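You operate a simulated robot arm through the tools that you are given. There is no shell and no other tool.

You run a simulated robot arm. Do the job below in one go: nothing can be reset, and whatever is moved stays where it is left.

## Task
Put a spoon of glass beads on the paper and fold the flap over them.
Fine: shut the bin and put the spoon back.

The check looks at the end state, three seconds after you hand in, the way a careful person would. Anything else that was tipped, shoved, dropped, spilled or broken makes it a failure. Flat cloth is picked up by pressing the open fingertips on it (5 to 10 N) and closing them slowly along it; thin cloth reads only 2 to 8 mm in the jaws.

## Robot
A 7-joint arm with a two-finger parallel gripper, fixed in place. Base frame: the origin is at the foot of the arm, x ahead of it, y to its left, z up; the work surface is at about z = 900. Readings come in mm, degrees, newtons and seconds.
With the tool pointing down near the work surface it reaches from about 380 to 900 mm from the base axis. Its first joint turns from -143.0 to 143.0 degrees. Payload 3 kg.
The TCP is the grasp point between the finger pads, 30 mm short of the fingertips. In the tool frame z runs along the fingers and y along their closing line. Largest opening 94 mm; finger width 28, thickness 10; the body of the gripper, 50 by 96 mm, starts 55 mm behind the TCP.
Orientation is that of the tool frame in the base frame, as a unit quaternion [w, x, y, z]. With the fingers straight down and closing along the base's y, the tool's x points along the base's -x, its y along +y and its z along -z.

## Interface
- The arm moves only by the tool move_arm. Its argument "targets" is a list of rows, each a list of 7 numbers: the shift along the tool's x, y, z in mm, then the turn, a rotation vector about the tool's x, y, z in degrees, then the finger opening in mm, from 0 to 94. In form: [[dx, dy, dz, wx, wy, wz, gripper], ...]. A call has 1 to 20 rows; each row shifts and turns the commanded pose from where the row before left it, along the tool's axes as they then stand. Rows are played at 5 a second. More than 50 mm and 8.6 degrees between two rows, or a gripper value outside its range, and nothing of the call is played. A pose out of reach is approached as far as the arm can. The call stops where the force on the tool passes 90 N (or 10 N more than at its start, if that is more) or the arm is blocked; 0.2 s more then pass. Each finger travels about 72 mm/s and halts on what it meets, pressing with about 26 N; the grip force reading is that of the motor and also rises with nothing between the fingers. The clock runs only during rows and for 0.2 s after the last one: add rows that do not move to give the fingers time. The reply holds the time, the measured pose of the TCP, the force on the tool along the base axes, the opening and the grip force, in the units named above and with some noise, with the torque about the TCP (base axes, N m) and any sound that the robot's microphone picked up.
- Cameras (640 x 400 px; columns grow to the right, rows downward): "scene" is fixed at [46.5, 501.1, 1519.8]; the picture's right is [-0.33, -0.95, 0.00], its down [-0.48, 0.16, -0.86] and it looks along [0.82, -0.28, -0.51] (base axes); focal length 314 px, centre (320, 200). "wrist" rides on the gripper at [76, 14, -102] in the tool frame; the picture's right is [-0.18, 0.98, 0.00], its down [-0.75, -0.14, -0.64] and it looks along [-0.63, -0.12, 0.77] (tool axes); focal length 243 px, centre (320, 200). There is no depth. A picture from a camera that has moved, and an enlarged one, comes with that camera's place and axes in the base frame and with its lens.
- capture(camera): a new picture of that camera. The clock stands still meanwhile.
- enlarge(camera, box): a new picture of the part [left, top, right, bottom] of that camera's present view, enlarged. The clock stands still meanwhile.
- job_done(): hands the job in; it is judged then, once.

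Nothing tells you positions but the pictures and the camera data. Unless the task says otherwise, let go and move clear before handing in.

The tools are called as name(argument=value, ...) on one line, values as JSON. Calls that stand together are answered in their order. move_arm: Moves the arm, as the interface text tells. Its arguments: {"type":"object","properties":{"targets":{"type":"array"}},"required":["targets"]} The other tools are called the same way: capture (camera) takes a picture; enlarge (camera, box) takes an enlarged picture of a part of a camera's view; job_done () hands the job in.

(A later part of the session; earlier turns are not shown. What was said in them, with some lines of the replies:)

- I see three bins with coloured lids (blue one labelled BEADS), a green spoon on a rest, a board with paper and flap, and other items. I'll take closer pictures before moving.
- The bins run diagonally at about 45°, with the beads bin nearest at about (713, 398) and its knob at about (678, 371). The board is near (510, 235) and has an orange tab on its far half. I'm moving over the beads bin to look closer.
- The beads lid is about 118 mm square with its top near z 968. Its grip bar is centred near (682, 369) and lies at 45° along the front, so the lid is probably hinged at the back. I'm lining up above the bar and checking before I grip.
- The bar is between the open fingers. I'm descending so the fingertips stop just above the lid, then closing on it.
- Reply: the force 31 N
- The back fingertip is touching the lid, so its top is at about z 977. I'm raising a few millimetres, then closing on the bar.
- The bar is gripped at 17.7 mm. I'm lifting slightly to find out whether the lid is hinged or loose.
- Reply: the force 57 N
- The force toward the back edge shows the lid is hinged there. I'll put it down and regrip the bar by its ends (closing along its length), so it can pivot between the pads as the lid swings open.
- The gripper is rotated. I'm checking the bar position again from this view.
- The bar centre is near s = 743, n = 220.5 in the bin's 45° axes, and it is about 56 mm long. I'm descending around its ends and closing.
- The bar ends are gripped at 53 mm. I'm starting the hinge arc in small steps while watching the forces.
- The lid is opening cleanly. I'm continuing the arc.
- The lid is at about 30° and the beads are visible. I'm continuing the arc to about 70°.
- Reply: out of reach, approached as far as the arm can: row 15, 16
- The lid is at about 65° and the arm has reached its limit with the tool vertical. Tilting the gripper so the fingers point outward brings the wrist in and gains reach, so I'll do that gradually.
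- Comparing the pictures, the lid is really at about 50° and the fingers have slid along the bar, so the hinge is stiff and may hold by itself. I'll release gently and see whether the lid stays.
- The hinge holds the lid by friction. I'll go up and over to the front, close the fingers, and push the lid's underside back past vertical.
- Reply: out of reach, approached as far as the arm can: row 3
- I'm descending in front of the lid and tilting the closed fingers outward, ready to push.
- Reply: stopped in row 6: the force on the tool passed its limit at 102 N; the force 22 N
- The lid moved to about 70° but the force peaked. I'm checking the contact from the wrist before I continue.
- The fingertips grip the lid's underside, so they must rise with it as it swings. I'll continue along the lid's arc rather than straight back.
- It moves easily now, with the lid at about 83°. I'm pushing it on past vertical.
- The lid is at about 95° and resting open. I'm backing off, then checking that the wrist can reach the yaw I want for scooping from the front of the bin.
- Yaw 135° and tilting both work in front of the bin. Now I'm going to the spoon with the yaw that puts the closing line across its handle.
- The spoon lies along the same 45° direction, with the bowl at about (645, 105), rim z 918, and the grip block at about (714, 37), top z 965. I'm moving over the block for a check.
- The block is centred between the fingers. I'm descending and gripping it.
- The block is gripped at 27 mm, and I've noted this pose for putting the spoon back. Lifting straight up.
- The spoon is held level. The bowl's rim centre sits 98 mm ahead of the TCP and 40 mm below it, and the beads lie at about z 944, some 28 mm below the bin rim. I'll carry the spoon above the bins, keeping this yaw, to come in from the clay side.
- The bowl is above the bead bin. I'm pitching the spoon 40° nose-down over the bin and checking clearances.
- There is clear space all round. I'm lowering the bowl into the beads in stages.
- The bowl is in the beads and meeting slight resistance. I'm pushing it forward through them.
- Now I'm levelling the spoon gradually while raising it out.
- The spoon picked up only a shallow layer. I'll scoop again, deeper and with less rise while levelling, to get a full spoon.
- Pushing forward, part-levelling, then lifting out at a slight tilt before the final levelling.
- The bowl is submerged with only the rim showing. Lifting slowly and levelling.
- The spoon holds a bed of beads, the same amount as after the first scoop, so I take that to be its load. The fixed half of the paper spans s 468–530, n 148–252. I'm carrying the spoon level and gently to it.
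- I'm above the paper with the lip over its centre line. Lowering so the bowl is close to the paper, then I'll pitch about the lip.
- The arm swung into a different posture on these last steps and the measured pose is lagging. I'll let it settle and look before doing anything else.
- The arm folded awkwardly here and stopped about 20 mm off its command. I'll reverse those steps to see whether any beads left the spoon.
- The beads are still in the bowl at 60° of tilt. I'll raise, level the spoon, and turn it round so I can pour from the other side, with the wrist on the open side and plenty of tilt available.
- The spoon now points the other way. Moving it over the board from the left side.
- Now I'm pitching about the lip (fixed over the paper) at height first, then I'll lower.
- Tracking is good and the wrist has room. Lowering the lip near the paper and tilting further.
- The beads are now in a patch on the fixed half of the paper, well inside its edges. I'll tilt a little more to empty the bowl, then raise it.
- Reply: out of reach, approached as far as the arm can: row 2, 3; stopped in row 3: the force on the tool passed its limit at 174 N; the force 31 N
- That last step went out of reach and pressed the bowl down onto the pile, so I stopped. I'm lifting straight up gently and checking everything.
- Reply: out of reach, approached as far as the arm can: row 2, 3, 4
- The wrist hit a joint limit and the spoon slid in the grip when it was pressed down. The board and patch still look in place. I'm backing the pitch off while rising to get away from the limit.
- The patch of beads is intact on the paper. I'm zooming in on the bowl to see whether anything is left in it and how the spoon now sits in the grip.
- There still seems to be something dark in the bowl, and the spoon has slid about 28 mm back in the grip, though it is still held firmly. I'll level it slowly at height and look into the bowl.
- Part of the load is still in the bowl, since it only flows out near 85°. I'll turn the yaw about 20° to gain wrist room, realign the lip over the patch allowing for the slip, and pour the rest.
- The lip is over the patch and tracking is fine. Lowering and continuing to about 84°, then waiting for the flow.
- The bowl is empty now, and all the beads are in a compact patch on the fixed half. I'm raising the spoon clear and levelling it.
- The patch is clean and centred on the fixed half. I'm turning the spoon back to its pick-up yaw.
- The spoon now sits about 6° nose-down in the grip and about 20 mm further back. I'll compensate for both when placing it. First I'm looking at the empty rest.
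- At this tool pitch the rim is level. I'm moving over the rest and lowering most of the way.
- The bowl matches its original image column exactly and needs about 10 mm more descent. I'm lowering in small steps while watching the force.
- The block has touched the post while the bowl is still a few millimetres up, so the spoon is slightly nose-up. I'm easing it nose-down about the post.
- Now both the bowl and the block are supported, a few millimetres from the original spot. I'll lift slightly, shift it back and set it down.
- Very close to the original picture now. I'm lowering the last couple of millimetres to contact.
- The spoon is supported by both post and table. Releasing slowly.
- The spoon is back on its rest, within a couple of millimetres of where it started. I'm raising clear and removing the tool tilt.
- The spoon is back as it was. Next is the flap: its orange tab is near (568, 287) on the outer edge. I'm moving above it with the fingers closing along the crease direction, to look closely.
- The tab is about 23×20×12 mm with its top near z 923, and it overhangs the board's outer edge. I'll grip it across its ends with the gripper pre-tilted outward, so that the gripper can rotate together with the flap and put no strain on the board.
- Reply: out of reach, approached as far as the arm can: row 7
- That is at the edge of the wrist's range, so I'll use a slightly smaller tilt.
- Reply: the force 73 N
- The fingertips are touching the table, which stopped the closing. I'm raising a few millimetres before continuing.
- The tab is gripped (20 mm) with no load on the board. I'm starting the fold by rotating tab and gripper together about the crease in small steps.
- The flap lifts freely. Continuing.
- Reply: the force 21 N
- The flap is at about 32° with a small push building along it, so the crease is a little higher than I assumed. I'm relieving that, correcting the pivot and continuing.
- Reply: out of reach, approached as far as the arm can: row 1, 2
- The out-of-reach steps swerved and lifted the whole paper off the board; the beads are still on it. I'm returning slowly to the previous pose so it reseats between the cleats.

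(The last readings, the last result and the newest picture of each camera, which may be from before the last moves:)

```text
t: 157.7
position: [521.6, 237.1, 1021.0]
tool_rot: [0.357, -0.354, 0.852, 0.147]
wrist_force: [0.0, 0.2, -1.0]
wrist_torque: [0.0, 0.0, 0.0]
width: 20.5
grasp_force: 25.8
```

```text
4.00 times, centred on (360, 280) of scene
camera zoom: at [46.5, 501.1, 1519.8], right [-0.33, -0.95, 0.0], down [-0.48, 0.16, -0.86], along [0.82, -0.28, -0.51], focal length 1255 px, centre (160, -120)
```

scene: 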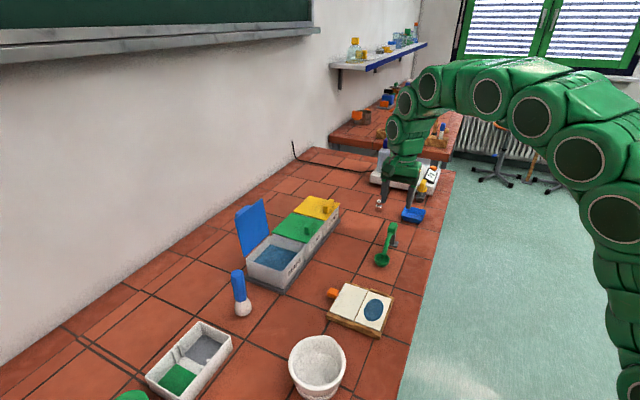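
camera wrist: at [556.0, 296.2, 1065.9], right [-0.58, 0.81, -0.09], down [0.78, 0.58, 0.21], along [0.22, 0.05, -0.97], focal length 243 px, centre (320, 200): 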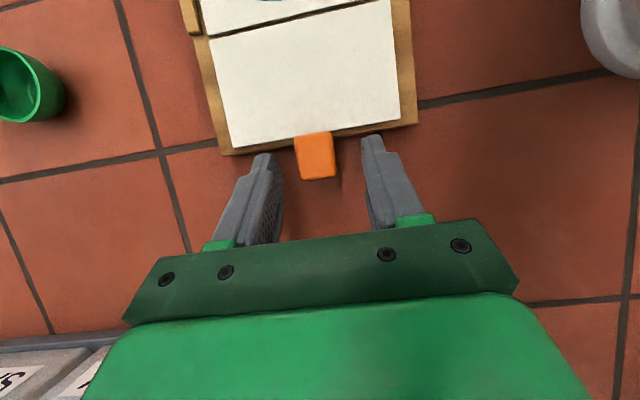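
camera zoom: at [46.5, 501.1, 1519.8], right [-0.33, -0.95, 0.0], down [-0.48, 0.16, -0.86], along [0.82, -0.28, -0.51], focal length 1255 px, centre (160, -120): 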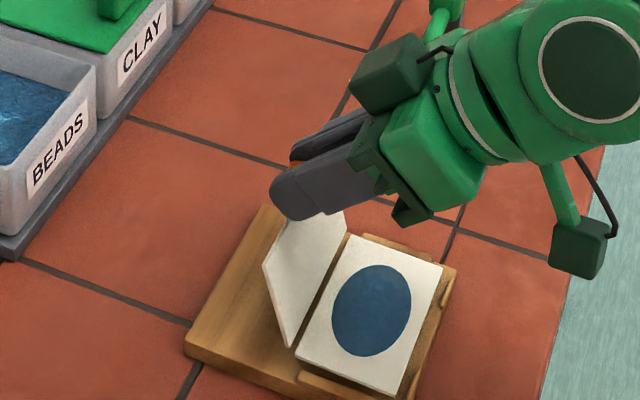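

move_arm(targets=[[3.1, 0.8, 1.6, -0.1, 0.6, 0, 18], [1.6, 0.4, 0.8, 0, 0.3, 0, 18], [0, 0, 0, 0, 0, 0, 18]])

enlarge(camera="scene", box=[310, 230, 410, 330])

```text
t: 158.5
position: [519.1, 237.2, 1015.0]
tool_rot: [0.349, -0.356, 0.855, 0.145]
wrist_force: [0.3, -0.3, 0.0]
wrist_torque: [-0.01, -0.01, 0.04]
width: 20.4
grasp_force: 25.7
```

```text
4.00 times, centred on (360, 280) of scene
camera zoom: at [46.5, 501.1, 1519.8], right [-0.33, -0.95, 0.0], down [-0.48, 0.16, -0.86], along [0.82, -0.28, -0.51], focal length 1255 px, centre (160, -120)
```

zoom: 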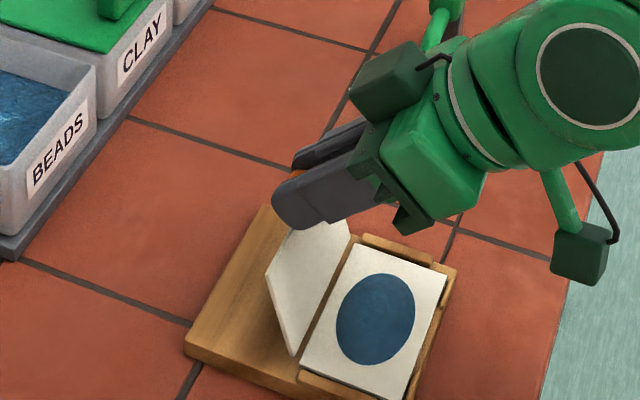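

Nearly reseated, and the crease seems to hold its angle by friction. I'm settling the last millimetre, then releasing the tab to see whether the flap stays up.

move_arm(targets=[[0.9, 0.3, 0.1, 0, 0.2, 0, 18], [0.9, 0.2, 0.1, 0, 0.2, 0, 18], [0, 0, 0, 0, 0, 0, 18], [0, 0, 0, 0, 0, 0, 20]])

enlarge(camera="scene", box=[310, 230, 410, 330])

capture(camera="wrist")

```text
t: 159.5
position: [518.1, 237.5, 1013.9]
tool_rot: [0.347, -0.356, 0.856, 0.144]
wrist_force: [0.6, 1.1, -0.5]
wrist_torque: [0.01, -0.03, -0.02]
width: 21.3
grasp_force: 0.7
```

```text
4.00 times, centred on (360, 280) of scene
camera zoom: at [46.5, 501.1, 1519.8], right [-0.33, -0.95, 0.0], down [-0.48, 0.16, -0.86], along [0.82, -0.28, -0.51], focal length 1255 px, centre (160, -120)
```

zoom: 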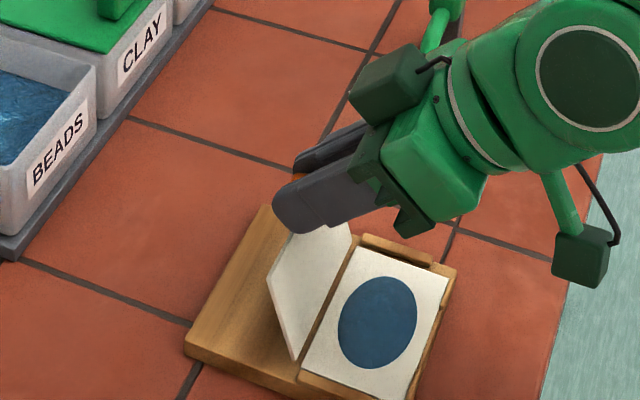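

```text
taken
camera wrist: at [418.8, 159.2, 1035.0], right [-0.6, 0.79, 0.13], down [0.17, -0.03, 0.99], along [0.78, 0.61, -0.11], focal length 243 px, centre (320, 200)
```

wrist: 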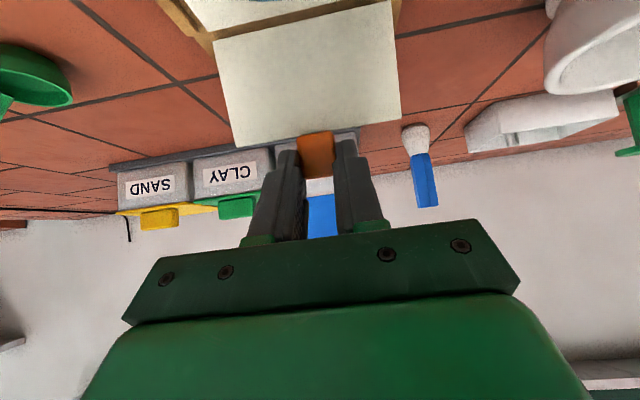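

move_arm(targets=[[0, 0, 0, 0, 0, 0, 24], [0, 0, 0, 0, 0, 0, 28], [0, 0, 0, 0, 0, 0, 34], [0, 0, 0, 0, 0, 0, 40], [0, 0, 0, 0, 0, 0, 40]])

enlarge(camera="scene", box=[310, 230, 410, 330])

enlarge(camera="wrist", box=[200, 0, 440, 240])

```text
t: 160.7
position: [517.4, 237.4, 1013.6]
tool_rot: [0.346, -0.356, 0.856, 0.143]
wrist_force: [-0.6, 0.0, -0.7]
wrist_torque: [-0.01, -0.01, 0.03]
width: 40.3
grasp_force: 0.1
```

```text
4.00 times, centred on (360, 280) of scene
camera zoom: at [46.5, 501.1, 1519.8], right [-0.33, -0.95, 0.0], down [-0.48, 0.16, -0.86], along [0.82, -0.28, -0.51], focal length 1255 px, centre (160, -120)
```

zoom: 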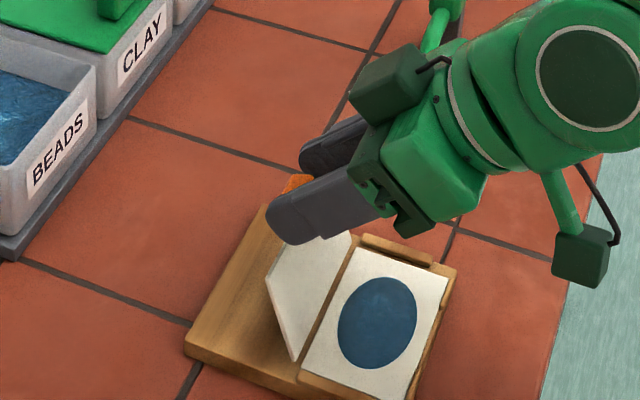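

```text
1.67 times, centred on (320, 120) of wrist
camera zoom: at [418.8, 159.2, 1035.1], right [-0.6, 0.79, 0.13], down [0.17, -0.03, 0.99], along [0.78, 0.61, -0.11], focal length 404 px, centre (320, 333)
```

zoom: 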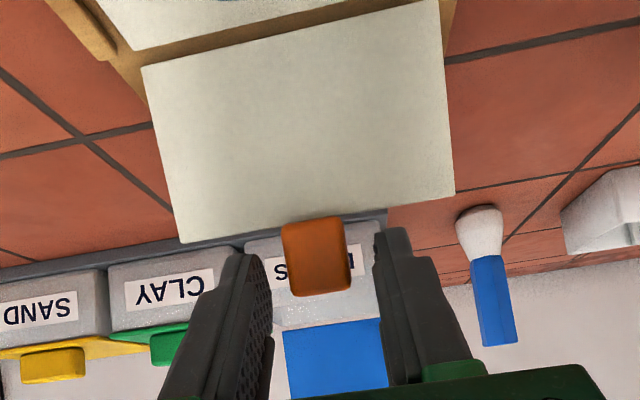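

The flap stands on its own at about 72°, with the beads and base sheet seated. I'll back the fingers off along their axis, go over to the outer side, and push it shut with closed fingers.

move_arm(targets=[[0, 0, -15, 0, 0, 0, 40], [0, 0, -20, 0, 0, 0, 40], [0, 0, -20, 0, 0, 0, 40], [0, 0, 0, 0, 7.3, 0, 40], [-15, 0, -10, 0, 7.3, 0, 40], [-15, 0, -10, 0, 7.3, 0, 40], [0, 0, -10, 0, 7.3, 0, 40], [0, 0, -10, 0, 7.3, 0, 40], [0, 0, 0, 0, 7.4, 0, 40], [0, 0, 0, 0, 0, 0, 40]])

enlarge(camera="scene", box=[290, 200, 420, 340])

```text
t: 162.9
position: [503.6, 218.2, 1110.4]
tool_rot: [0.001, -0.384, 0.923, -0.001]
wrist_force: [-0.7, -0.6, -0.5]
wrist_torque: [0.01, -0.02, -0.01]
width: 40.1
grasp_force: 0.0
out of reach, approached as far as the arm can: row 1, 2, 3
```

```text
2.86 times, centred on (355, 270) of scene
camera zoom: at [46.5, 501.1, 1519.8], right [-0.33, -0.95, 0.0], down [-0.48, 0.16, -0.86], along [0.82, -0.28, -0.51], focal length 897 px, centre (220, 0)
```

zoom: 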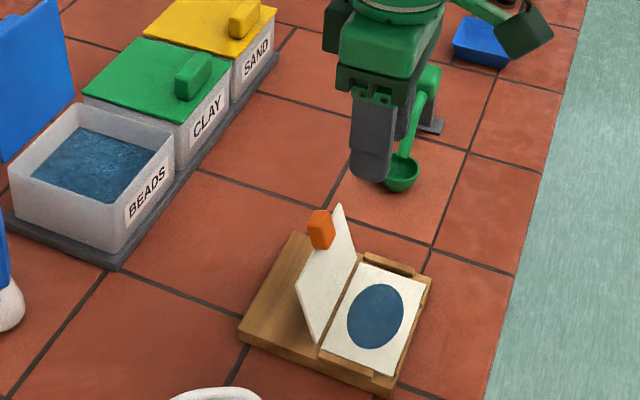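

The flap is standing with the beads intact. I'm moving to the outer side, closing the fingers and lowering.

move_arm(targets=[[-30, 1, 0, 0, 0, 0, 20], [-30, 1, 0, 0, 0, 0, 0], [-30, 0.8, 0, 0, 0, 0, 0], [-22, 0, 0, 0, 0, 0, 0], [0, 0, 35, 0, 0, 0, 0], [0, 0, 40, 0, 0, 0, 0], [0, 0, 40, 0, 0, 0, 0], [0, 0, 8, 0, 0, 0, 0], [0, 0, 0, 0, 0, 0, 0]])

enlarge(camera="scene", box=[300, 230, 410, 340])

capture(camera="wrist")

```text
t: 164.9
position: [579.7, 299.9, 987.9]
tool_rot: [0.001, -0.384, 0.923, -0.001]
wrist_force: [0.5, 0.4, 0.3]
wrist_torque: [0.0, 0.02, 0.01]
width: 0.3
grasp_force: 26.0
```

```text
3.64 times, centred on (355, 285) of scene
camera zoom: at [46.5, 501.1, 1519.8], right [-0.33, -0.95, 0.0], down [-0.48, 0.16, -0.86], along [0.82, -0.28, -0.51], focal length 1141 px, centre (193, -109)
```

zoom: 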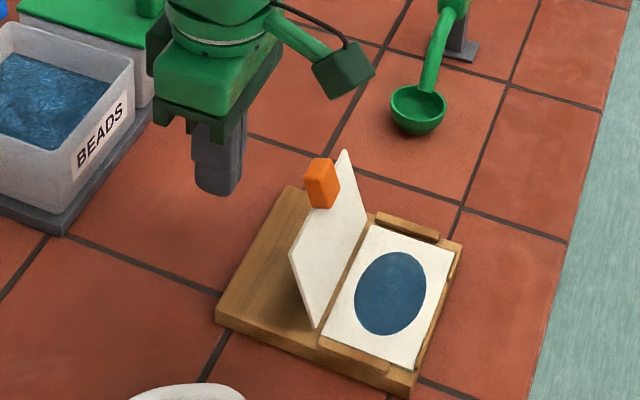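

```text
taken
camera wrist: at [514.7, 256.2, 1090.4], right [-0.57, 0.82, 0.0], down [0.63, 0.43, 0.64], along [0.53, 0.36, -0.77], focal length 243 px, centre (320, 200)
```

wrist: 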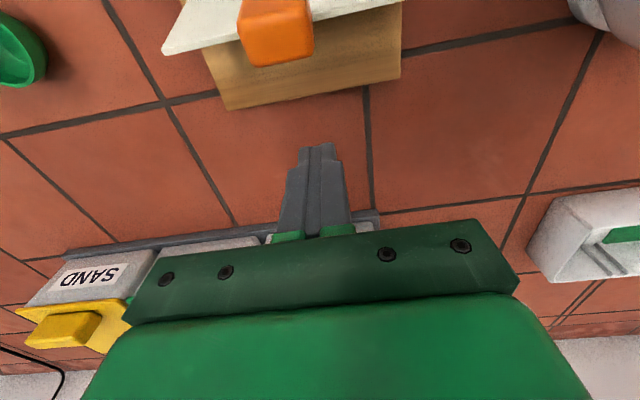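

move_arm(targets=[[20, 0, 0, 0, 0, 0, 0], [18, 0, 0, 0, 0, 0, 0], [6, 0, 0, 0, 0, 0, 0], [5, 0, -1.5, 0, 0, 0, 0], [5, 0, -1.2, 0, 0, 0, 0], [0, 0, 0, 0, 0, 0, 0]])

enlarge(camera="scene", box=[300, 230, 410, 340])

```text
t: 166.3
position: [542.4, 260.8, 990.3]
tool_rot: [0.001, -0.383, 0.924, -0.001]
wrist_force: [0.7, 0.5, -0.7]
wrist_torque: [-0.01, -0.01, 0.02]
width: 0.0
grasp_force: 26.2
```

```text
3.64 times, centred on (355, 285) of scene
camera zoom: at [46.5, 501.1, 1519.8], right [-0.33, -0.95, 0.0], down [-0.48, 0.16, -0.86], along [0.82, -0.28, -0.51], focal length 1141 px, centre (193, -109)
```

zoom: 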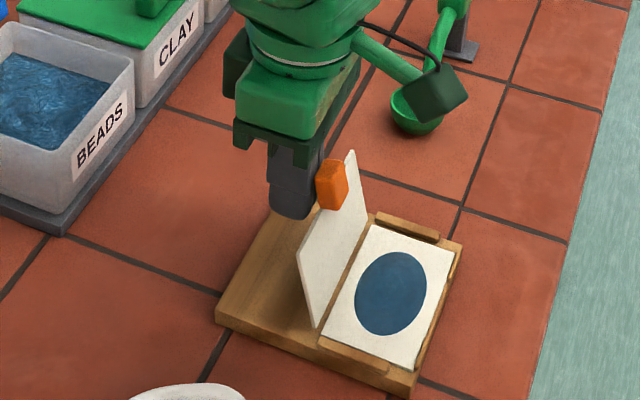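

The fingers are in contact and the flap is moving gently. Continuing to vertical.

move_arm(targets=[[5, 0, -0.8, 0, 0, 0, 0], [5, 0, -0.6, 0, 0, 0, 0], [5, 0, -0.3, 0, 0, 0, 0], [5, 0, 0, 0, 0, 0, 0], [5, 0, 0, 0, 0, 0, 0], [0, 0, 0, 0, 0, 0, 0]])

enlarge(camera="scene", box=[300, 230, 410, 340])

```text
t: 167.7
position: [524.1, 242.6, 991.9]
tool_rot: [0.001, -0.384, 0.923, -0.001]
wrist_force: [-0.6, 0.3, 0.4]
wrist_torque: [-0.02, -0.05, 0.01]
width: 0.0
grasp_force: 25.9
```

```text
3.64 times, centred on (355, 285) of scene
camera zoom: at [46.5, 501.1, 1519.8], right [-0.33, -0.95, 0.0], down [-0.48, 0.16, -0.86], along [0.82, -0.28, -0.51], focal length 1141 px, centre (193, -109)
```

zoom: 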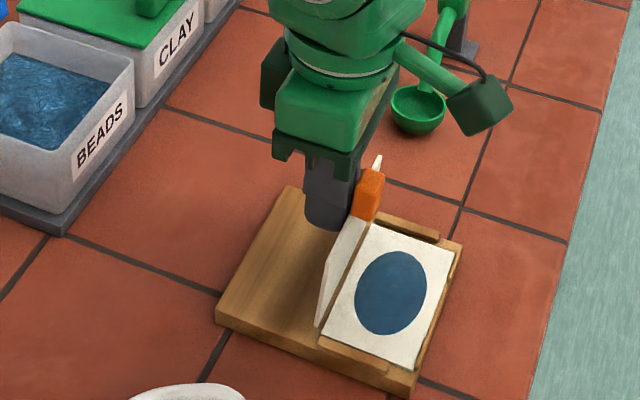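

Now past vertical. I'm following the flap's arc down towards the beads.

move_arm(targets=[[4, 0, -0.3, 0, 0, 0, 0], [4, 0, -0.3, 0, 0, 0, 0], [5.2, 0, 0, 0, 0, 0, 0], [5.1, 0, 0, 0, 0, 0, 0], [5, 0, 0.8, 0, 0, 0, 0], [5.1, 0, 1, 0, 0, 0, 0], [0, 0, 0, 0, 0, 0, 0]])

enlarge(camera="scene", box=[300, 230, 410, 340])

```text
t: 169.3
position: [505.4, 222.0, 990.3]
tool_rot: [0.002, -0.384, 0.923, 0.0]
wrist_force: [-0.1, -0.3, 0.4]
wrist_torque: [-0.01, 0.01, -0.01]
width: 0.0
grasp_force: 25.9
```

```text
3.64 times, centred on (355, 285) of scene
camera zoom: at [46.5, 501.1, 1519.8], right [-0.33, -0.95, 0.0], down [-0.48, 0.16, -0.86], along [0.82, -0.28, -0.51], focal length 1141 px, centre (193, -109)
```

zoom: 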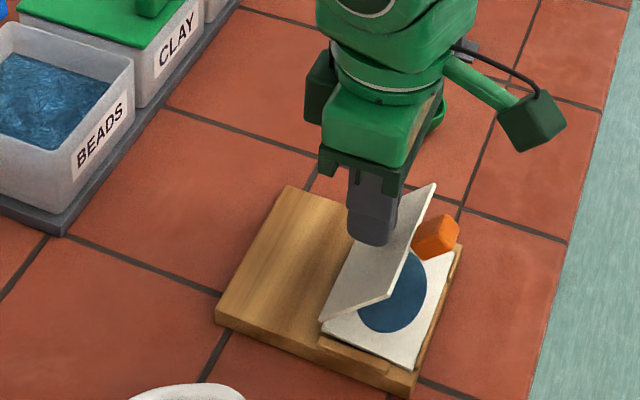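

move_arm(targets=[[5.2, 0, 1.5, 0, 0, 0, 0], [5.2, 0, 1.5, 0, 0, 0, 0], [4.5, 0, 2.6, 0, 0, 0, 0], [4.4, 0, 2.6, 0, 0, 0, 0], [4, 0, 3.3, 0, 0, 0, 0], [3.9, 0, 3.3, 0, 0, 0, 0], [3.3, 0, 4, 0, 0, 0, 0], [3.3, 0, 3.9, 0, 0, 0, 0], [0, 0, 0, 0, 0, 0, 0]])

enlarge(camera="scene", box=[300, 230, 410, 340])

```text
t: 171.3
position: [479.9, 198.1, 968.4]
tool_rot: [0.001, -0.383, 0.924, 0.0]
wrist_force: [-0.1, 0.4, 0.3]
wrist_torque: [0.02, -0.01, 0.0]
width: 0.0
grasp_force: 26.1
```

```text
3.64 times, centred on (355, 285) of scene
camera zoom: at [46.5, 501.1, 1519.8], right [-0.33, -0.95, 0.0], down [-0.48, 0.16, -0.86], along [0.82, -0.28, -0.51], focal length 1141 px, centre (193, -109)
```

zoom: 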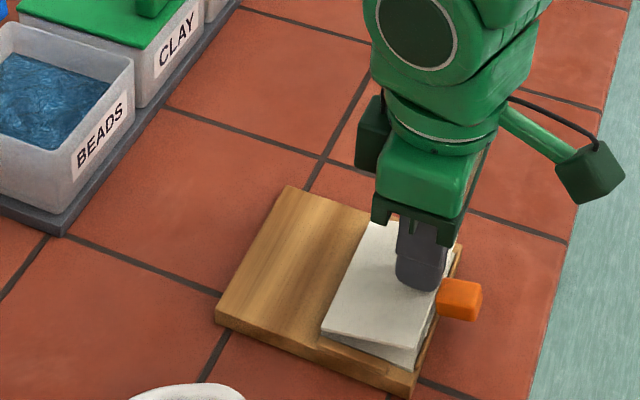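

Almost shut. I'm lowering the last part carefully until I feel light contact.

move_arm(targets=[[2.5, 0, 4.4, 0, 0, 0, 0], [2.5, 0, 4.4, 0, 0, 0, 0], [1.5, 0, 3, 0, 0, 0, 0], [1, 0, 3, 0, 0, 0, 0], [0, 0, 0, 0, 0, 0, 0]])

enlarge(camera="scene", box=[310, 250, 410, 340])

```text
t: 172.7
position: [478.6, 195.4, 958.1]
tool_rot: [0.011, -0.383, 0.924, 0.0]
wrist_force: [-27.9, -4.5, 163.2]
wrist_torque: [-1.62, 2.26, -0.09]
width: 0.4
grasp_force: 26.1
stopped in row 5: the force on the tool passed its limit at 91 N (the readings are from after the stop); the commanded pose is now the measured one
```

```text
4.44 times, centred on (360, 295) of scene
camera zoom: at [46.5, 501.1, 1519.8], right [-0.33, -0.95, 0.0], down [-0.48, 0.16, -0.86], along [0.82, -0.28, -0.51], focal length 1395 px, centre (142, -222)
```

zoom: 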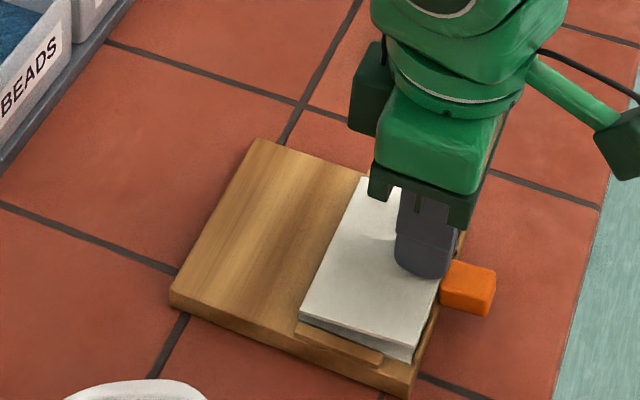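

Firm contact: the flap is now lying on the beads. I'm lifting straight off and inspecting.

move_arm(targets=[[0, 0, -4, 0, 0, 0, 0], [0, 0, -10, 0, 0, 0, 0], [0, 0, -25, 0, 0, 0, 0], [0, 0, -40, 0, 0, 0, 0], [0, 0, -40, 0, 0, 0, 0], [-30, 0, 0, 0, 0, 0, 0], [-40, 0, 0, 0, 0, 0, 0], [-40, 0, 0, 0, 0, 0, 0], [0, 0, 0, 0, 0, 0, 0]])

enlarge(camera="scene", box=[320, 260, 400, 340])

capture(camera="wrist")

```text
t: 174.7
position: [554.6, 274.0, 1073.9]
tool_rot: [0.005, -0.383, 0.924, 0.0]
wrist_force: [0.1, 0.0, -1.0]
wrist_torque: [0.0, 0.01, 0.0]
width: 0.0
grasp_force: 26.4
```

```text
5.00 times, centred on (360, 300) of scene
camera zoom: at [46.5, 501.1, 1519.8], right [-0.33, -0.95, 0.0], down [-0.48, 0.16, -0.86], along [0.82, -0.28, -0.51], focal length 1569 px, centre (120, -300)
```

zoom: 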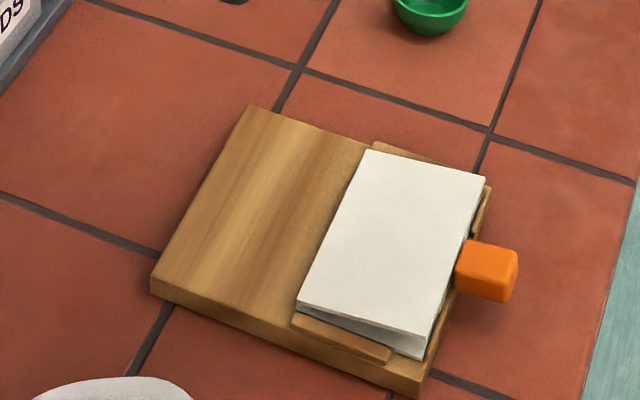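

```text
taken
camera wrist: at [489.4, 229.8, 1176.3], right [-0.57, 0.82, 0.0], down [0.63, 0.43, 0.65], along [0.54, 0.37, -0.76], focal length 243 px, centre (320, 200)
```

wrist: 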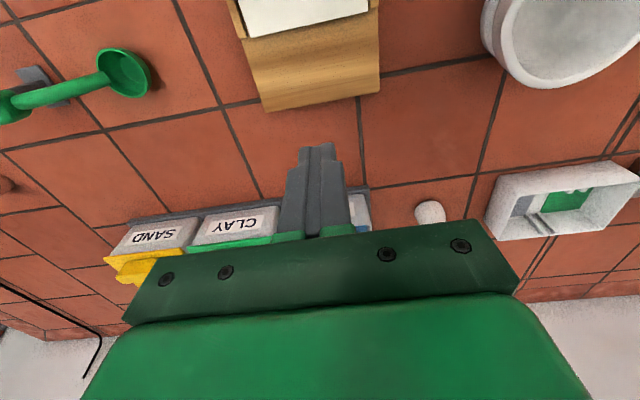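

enlarge(camera="scene", box=[355, 290, 405, 340])

enlarge(camera="scene", box=[370, 300, 400, 330])

enlarge(camera="wrist", box=[220, 0, 400, 120])

```text
8.00 times, centred on (380, 315) of scene
camera zoom: at [46.5, 501.1, 1519.8], right [-0.33, -0.95, 0.0], down [-0.48, 0.16, -0.86], along [0.82, -0.28, -0.51], focal length 2510 px, centre (-160, -720)
```

zoom: 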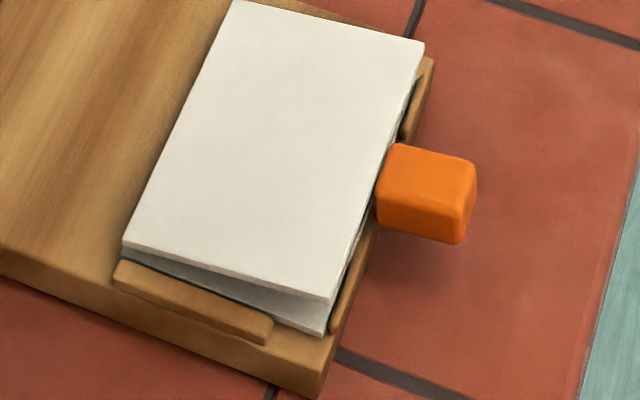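

```text
13.33 times, centred on (385, 315) of scene
camera zoom: at [46.5, 501.1, 1519.8], right [-0.33, -0.95, 0.0], down [-0.48, 0.16, -0.86], along [0.82, -0.28, -0.51], focal length 4184 px, centre (-547, -1333)
```

zoom: 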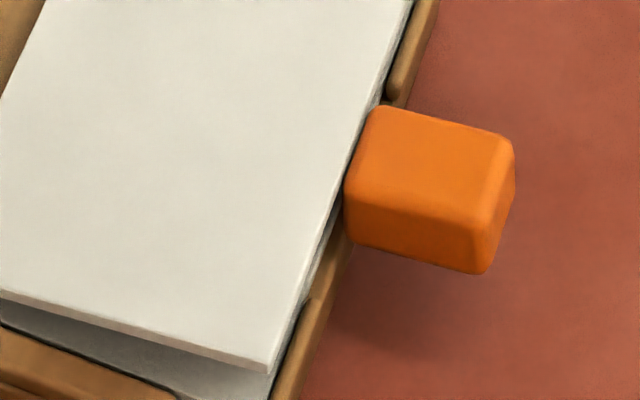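

```text
3.33 times, centred on (310, 60) of wrist
camera zoom: at [489.4, 229.8, 1176.3], right [-0.57, 0.82, 0.0], down [0.63, 0.43, 0.65], along [0.54, 0.37, -0.76], focal length 809 px, centre (353, 667)
```

zoom: 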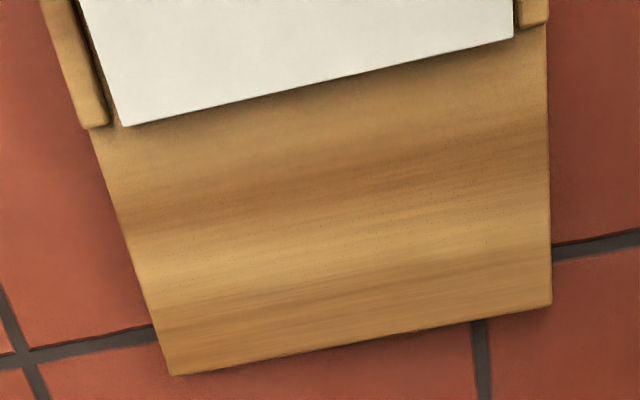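

The flap is folded over and resting on the beads, its tab in the gap between the cleats and nothing spilled. Last, I'll shut the bin: straddle the lid's top edge with wide-open fingers beside its bar and push it forward with the rear finger.

move_arm(targets=[[0, 0, -28, 0, 0, 4, 30], [0, 0, -28, 0, 0, 8.2, 60], [0, 0, 0, 0, 0, 8.2, 94], [0, 0, 0, 0, 0, 8.2, 94], [0, 0, 0, 0, 0, 8.2, 94], [0, 0, 0, 0, 0, 8.2, 94], [0, 0, 0, 0, 0, 8.2, 94], [0, 0, 0, 0, 0, 8.2, 94], [0, 0, 0, 0, 0, 8.2, 94], [0, 0, 0, 0, 0, 8.2, 94], [0, 0, 0, 0, 0, 8.2, 94], [0, 0, 0, 0, 0, 4, 94], [5, 38, 0, 0, 0, 0, 94], [5, 38, 0, 0, 0, 0, 94], [5, 38, 0, 0, 0, 0, 94], [5, 38, 0, 0, 0, 0, 94], [5, 38, 0, 0, 0, 0, 94], [0, 0, 0, -5, 0, 0, 94], [0, 0, 0, 0, 0, 0, 94]])

capture(camera="scene")

capture(camera="wrist")

```text
t: 178.7
position: [668.2, 424.2, 1132.6]
tool_rot: [0.022, 0.381, 0.923, 0.045]
wrist_force: [0.2, -0.6, 0.2]
wrist_torque: [-0.04, -0.03, -0.01]
width: 94.1
grasp_force: 0.0
```

```text
taken
```

scene: 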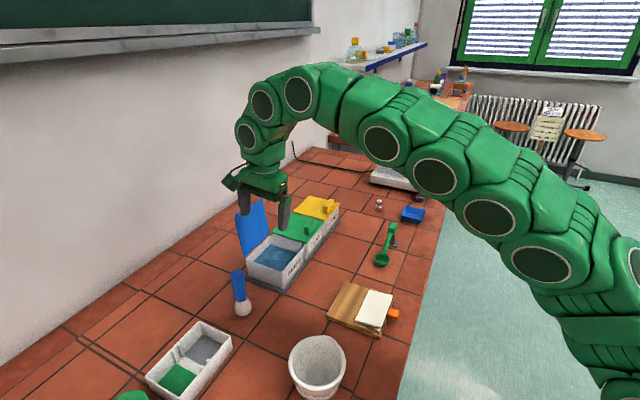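

```text
taken
camera wrist: at [617.4, 481.2, 1235.5], right [0.82, 0.56, 0.1], down [0.39, -0.67, 0.63], along [0.42, -0.48, -0.77], focal length 243 px, centre (320, 200)
```

wrist: 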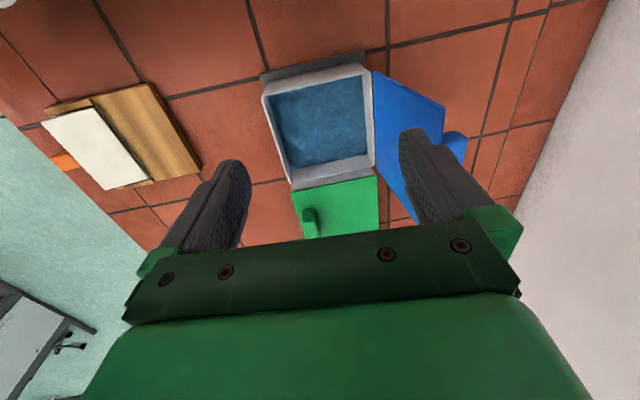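

move_arm(targets=[[0, 20, 1.7, 0, 0, 0, 94], [0, 15, 1.3, 0, 0, 0, 94], [0, 10, 0.9, 0, 0, 0, 94], [0, 0, 0, 0, 0, 0, 94]])

capture(camera="wrist")

enlarge(camera="scene", box=[210, 150, 320, 290])

```text
t: 179.7
position: [700.4, 455.6, 1133.2]
tool_rot: [0.02, 0.382, 0.923, 0.044]
wrist_force: [1.0, 0.1, 0.7]
wrist_torque: [0.0, -0.01, 0.0]
width: 93.9
grasp_force: 0.0
```

```text
taken
camera wrist: at [650.3, 513.7, 1236.4], right [0.82, 0.56, 0.1], down [0.39, -0.67, 0.63], along [0.42, -0.48, -0.77], focal length 243 px, centre (320, 200)
```

wrist: 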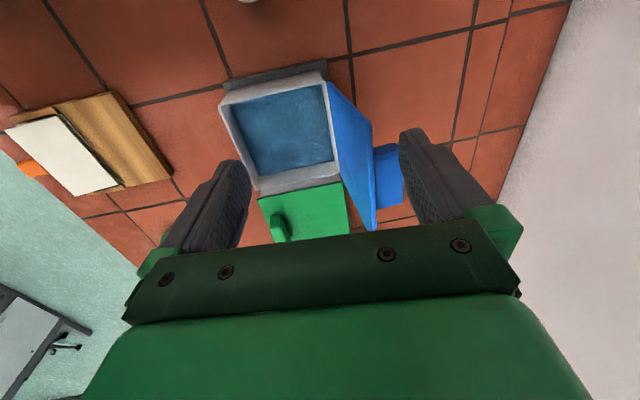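

```text
2.86 times, centred on (265, 220) of scene
camera zoom: at [46.5, 501.1, 1519.8], right [-0.33, -0.95, 0.0], down [-0.48, 0.16, -0.86], along [0.82, -0.28, -0.51], focal length 897 px, centre (477, 143)
```

zoom: 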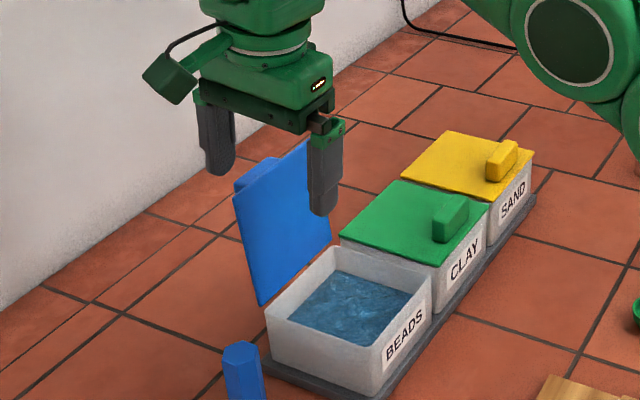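

move_arm(targets=[[0, 5, 0.4, 0, 0, 0, 94], [0, -0.9, 10, 0, 0, 0, 94], [0, -0.9, 10, 0, 0, 0, 94], [0, 0, 0, 0, 0, 0, 94]])

capture(camera="wrist")

enlarge(camera="scene", box=[210, 150, 320, 290])

```text
t: 180.7
position: [704.6, 460.1, 1112.5]
tool_rot: [0.02, 0.381, 0.923, 0.044]
wrist_force: [-0.3, 1.0, 0.5]
wrist_torque: [0.0, 0.03, 0.0]
width: 93.8
grasp_force: 0.1
```

```text
taken
camera wrist: at [654.6, 517.6, 1216.0], right [0.82, 0.56, 0.1], down [0.39, -0.67, 0.63], along [0.42, -0.48, -0.77], focal length 243 px, centre (320, 200)
```

wrist: 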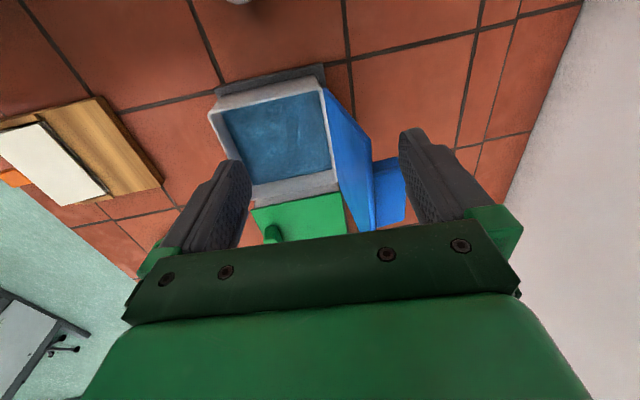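

```text
2.86 times, centred on (265, 220) of scene
camera zoom: at [46.5, 501.1, 1519.8], right [-0.33, -0.95, 0.0], down [-0.48, 0.16, -0.86], along [0.82, -0.28, -0.51], focal length 897 px, centre (477, 143)
```

zoom: 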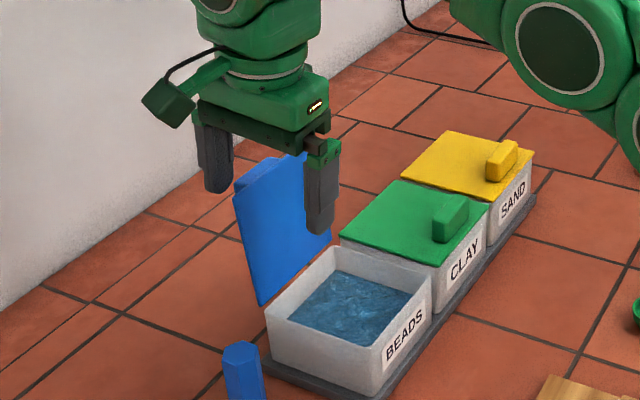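

The rear finger is behind the lid's top edge and clear of the bar. Lowering a bit more, then pushing forward.

move_arm(targets=[[0, -1, 12, 0, 0, 0, 94], [0, -1, 12, 0, 0, 0, 94], [0, -6, 0, 0, 0, 0, 94], [0, -6, 0, 0, 0, 0, 94], [0, -6, 0, 0, 0, 0, 94], [0, 0, 0, 0, 0, 0, 94]])

enlarge(camera="scene", box=[210, 150, 320, 290])

```text
t: 182.1
position: [693.1, 446.5, 1087.5]
tool_rot: [0.02, 0.382, 0.923, 0.044]
wrist_force: [0.0, -0.3, 0.0]
wrist_torque: [-0.03, 0.0, -0.03]
width: 94.0
grasp_force: 0.0
```

```text
2.86 times, centred on (265, 220) of scene
camera zoom: at [46.5, 501.1, 1519.8], right [-0.33, -0.95, 0.0], down [-0.48, 0.16, -0.86], along [0.82, -0.28, -0.51], focal length 897 px, centre (477, 143)
```

zoom: 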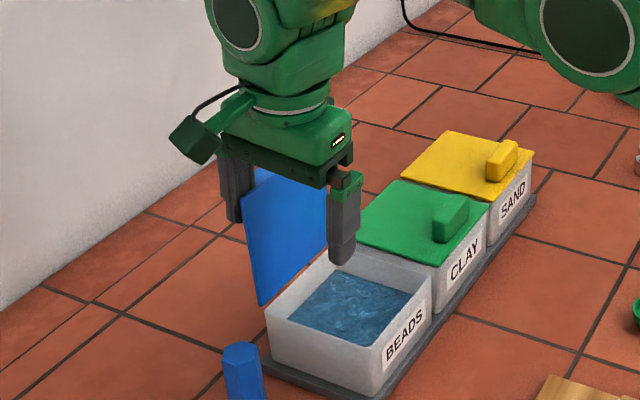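

move_arm(targets=[[0, -8, -2.2, 0, 0, 0, 94], [0, -8, -2.2, 0, 0, 0, 94], [0, -8, -2.2, 0, 0, 0, 94], [0, -8.2, 1, 0, 0, 0, 94], [0, -8.2, 1.1, 0, 0, 0, 94], [0, -8, 2.4, 0, 0, 0, 94], [0, -8, 2.4, 0, 0, 0, 94], [0, 0, 0, 0, 0, 0, 94]])

enlarge(camera="scene", box=[210, 150, 320, 290])

```text
t: 183.9
position: [652.6, 408.0, 1081.1]
tool_rot: [0.02, 0.382, 0.923, 0.044]
wrist_force: [-0.3, -0.3, -0.1]
wrist_torque: [0.0, -0.02, 0.03]
width: 94.0
grasp_force: 0.1
```

```text
2.86 times, centred on (265, 220) of scene
camera zoom: at [46.5, 501.1, 1519.8], right [-0.33, -0.95, 0.0], down [-0.48, 0.16, -0.86], along [0.82, -0.28, -0.51], focal length 897 px, centre (477, 143)
```

zoom: 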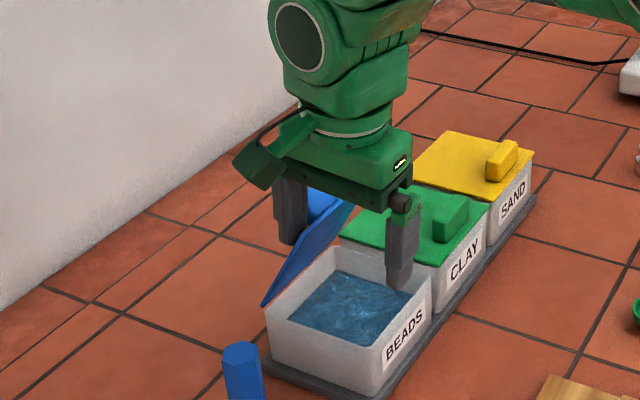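

The lid is closing smoothly. Continuing along its arc.

move_arm(targets=[[0, -7.4, 3.7, 0, 0, 0, 94], [0, -7.3, 3.8, 0, 0, 0, 94], [0, -6.7, 5, 0, 0, 0, 94], [0, -6.6, 5.1, 0, 0, 0, 94], [0, -5.7, 6, 0, 0, 0, 94], [0, -5.6, 6, 0, 0, 0, 94], [0, 0, 0, 0, 0, 0, 94]])

enlarge(camera="scene", box=[210, 150, 320, 290])

```text
t: 185.5
position: [627.4, 381.3, 1050.6]
tool_rot: [0.021, 0.381, 0.923, 0.044]
wrist_force: [0.1, 0.4, -0.1]
wrist_torque: [0.0, 0.04, -0.01]
width: 93.8
grasp_force: 0.0
```

```text
2.86 times, centred on (265, 220) of scene
camera zoom: at [46.5, 501.1, 1519.8], right [-0.33, -0.95, 0.0], down [-0.48, 0.16, -0.86], along [0.82, -0.28, -0.51], focal length 897 px, centre (477, 143)
```

zoom: 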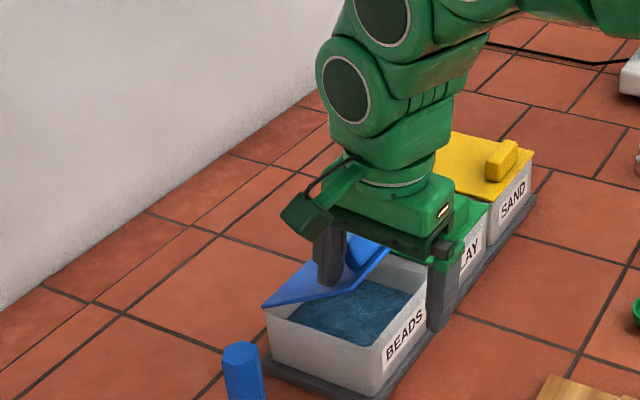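

move_arm(targets=[[0, -4.5, 7, 0, 0, 0, 94], [0, -4.5, 6.9, 0, 0, 0, 94], [0, -3.3, 7.7, 0, 0, 0, 94], [0, -3.2, 7.6, 0, 0, 0, 94], [0, -1.4, 5, 0, 0, 0, 94], [0, 0, 0, 0, 0, 0, 94]])

enlarge(camera="scene", box=[220, 180, 330, 290])

```text
t: 186.9
position: [618.1, 373.1, 1013.3]
tool_rot: [0.02, 0.381, 0.923, 0.046]
wrist_force: [0.5, 0.2, 0.0]
wrist_torque: [-0.01, 0.0, -0.01]
width: 94.1
grasp_force: 0.0
```

```text
3.64 times, centred on (275, 235) of scene
camera zoom: at [46.5, 501.1, 1519.8], right [-0.33, -0.95, 0.0], down [-0.48, 0.16, -0.86], along [0.82, -0.28, -0.51], focal length 1141 px, centre (484, 73)
```

zoom: 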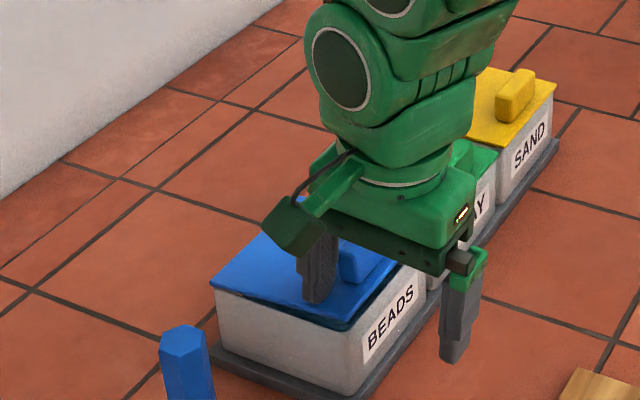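

move_arm(targets=[[0, -0.4, 4, 0, 0, 0, 94], [0, -0.3, 3, 0, 0, 0, 94], [0, -0.2, 2, 0, 0, 0, 94], [0, 0, 0, 0, 0, 0, 94]])

enlarge(camera="scene", box=[220, 180, 330, 290])

```text
t: 187.9
position: [618.7, 371.9, 1004.8]
tool_rot: [0.02, 0.381, 0.923, 0.045]
wrist_force: [0.4, 0.1, 0.2]
wrist_torque: [-0.02, 0.03, 0.0]
width: 94.3
grasp_force: 0.0
```

```text
3.64 times, centred on (275, 235) of scene
camera zoom: at [46.5, 501.1, 1519.8], right [-0.33, -0.95, 0.0], down [-0.48, 0.16, -0.86], along [0.82, -0.28, -0.51], focal length 1141 px, centre (484, 73)
```

zoom: 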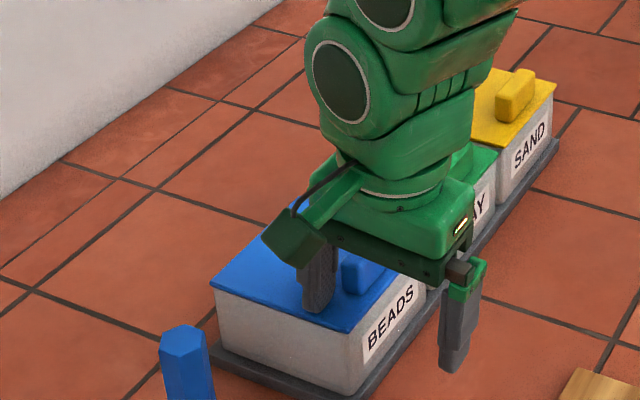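

move_arm(targets=[[0, -0.1, 1.5, 0, 0, 0, 94], [0, -0.1, 1.5, 0, 0, 0, 94], [0, 0, 0, 0, 0, 0, 94]])

```text
t: 188.7
position: [618.4, 371.7, 1002.3]
tool_rot: [0.023, 0.381, 0.923, 0.045]
wrist_force: [-3.6, 0.0, 22.0]
wrist_torque: [0.83, -0.67, 0.22]
width: 94.0
grasp_force: 0.1
```

The lid is firmly down, with 22 N of contact. I'm lifting off, moving clear and doing a final check.

move_arm(targets=[[0, 0, -10, 0, 0, 0, 94], [0, 0, -30, 0, 0, 0, 94], [0, 0, -40, 0, 0, 0, 94], [0, 0, -40, 0, 0, 0, 94], [0, 0, -30, 5, 0, 0, 80], [0, -40, 0, 0, 0, 0, 60], [0, -40, 0, 0, 0, 0, 60], [-30, -30, 0, 0, 0, 0, 60], [-40, 0, 0, 0, 0, 0, 60], [-40, 0, 0, 0, 0, 0, 60], [-40, 0, 0, 0, 0, 0, 60], [-40, 0, 0, 0, 0, 0, 60], [0, 0, -40, 0, 0, 0, 60], [0, 0, 0, 0, 0, 0, 60]])

capture(camera="scene")

enlarge(camera="scene", box=[230, 180, 350, 300])

enlarge(camera="scene", box=[310, 190, 450, 350])

enlarge(camera="scene", box=[325, 275, 405, 345])

```text
t: 191.7
position: [663.6, 151.5, 1190.2]
tool_rot: [0.004, 0.382, 0.924, 0.004]
wrist_force: [-0.5, -0.5, 0.3]
wrist_torque: [0.0, 0.02, 0.02]
width: 59.9
grasp_force: 0.0
```

```text
taken
```

scene: 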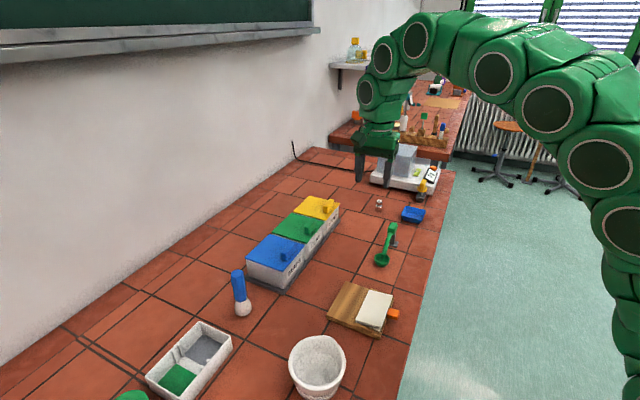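

```text
3.33 times, centred on (290, 240) of scene
camera zoom: at [46.5, 501.1, 1519.8], right [-0.33, -0.95, 0.0], down [-0.48, 0.16, -0.86], along [0.82, -0.28, -0.51], focal length 1046 px, centre (420, 67)
```

zoom: 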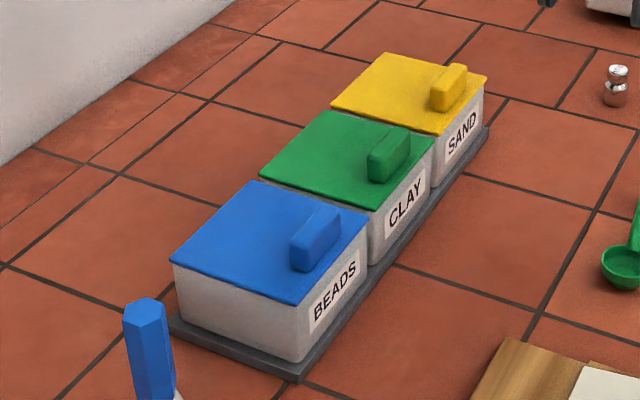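

```text
2.50 times, centred on (380, 270) of scene
camera zoom: at [46.5, 501.1, 1519.8], right [-0.33, -0.95, 0.0], down [-0.48, 0.16, -0.86], along [0.82, -0.28, -0.51], focal length 784 px, centre (170, 25)
```

zoom: 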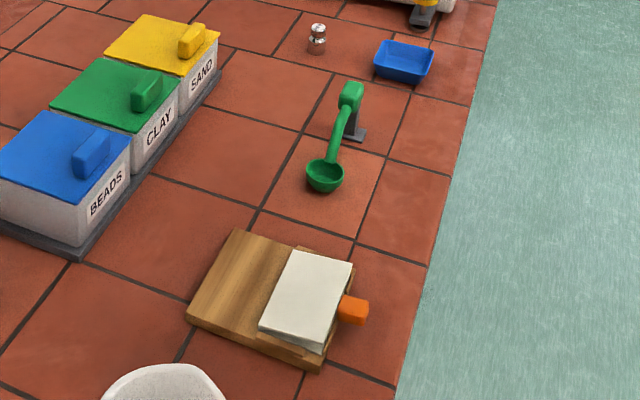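

```text
5.71 times, centred on (365, 310) of scene
camera zoom: at [46.5, 501.1, 1519.8], right [-0.33, -0.95, 0.0], down [-0.48, 0.16, -0.86], along [0.82, -0.28, -0.51], focal length 1793 px, centre (63, -429)
```

zoom: 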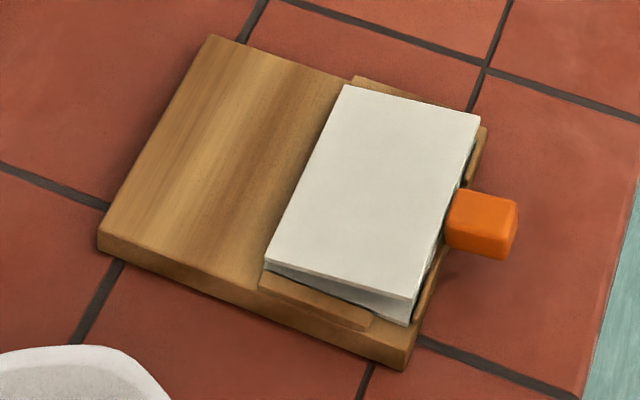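

Everything checks out. The beads are under the folded flap, the bin lid is shut and the spoon is on its rest. I see nothing spilled or moved, and the arm is clear, so I'm handing in.

job_done()

```text
The job is handed in.
```

The job is handed in. The beads are on the paper with the flap folded over them, the bin is shut, and the spoon is back on its rest. The final pictures show no spilled beads and nothing else moved.

- **Flap:** it lies about 9° short of flat. I pressed until it would go no further, up to about 160 N, so I take it to be resting on the beads.
- **Beads:** it is one spoonful, poured in two parts. During the first pour the wrist hit a limit and pressed the spoon onto the pile. The spoon slid in the grip, and I poured the rest before putting it back.
- **Paper:** while I was lifting the flap, the arm went out of reach and briefly raised the whole sheet off the board. I lowered it back between the cleats and no beads were lost.
- **Spoon:** it sits within a couple of millimetres of where it started, and it is empty.
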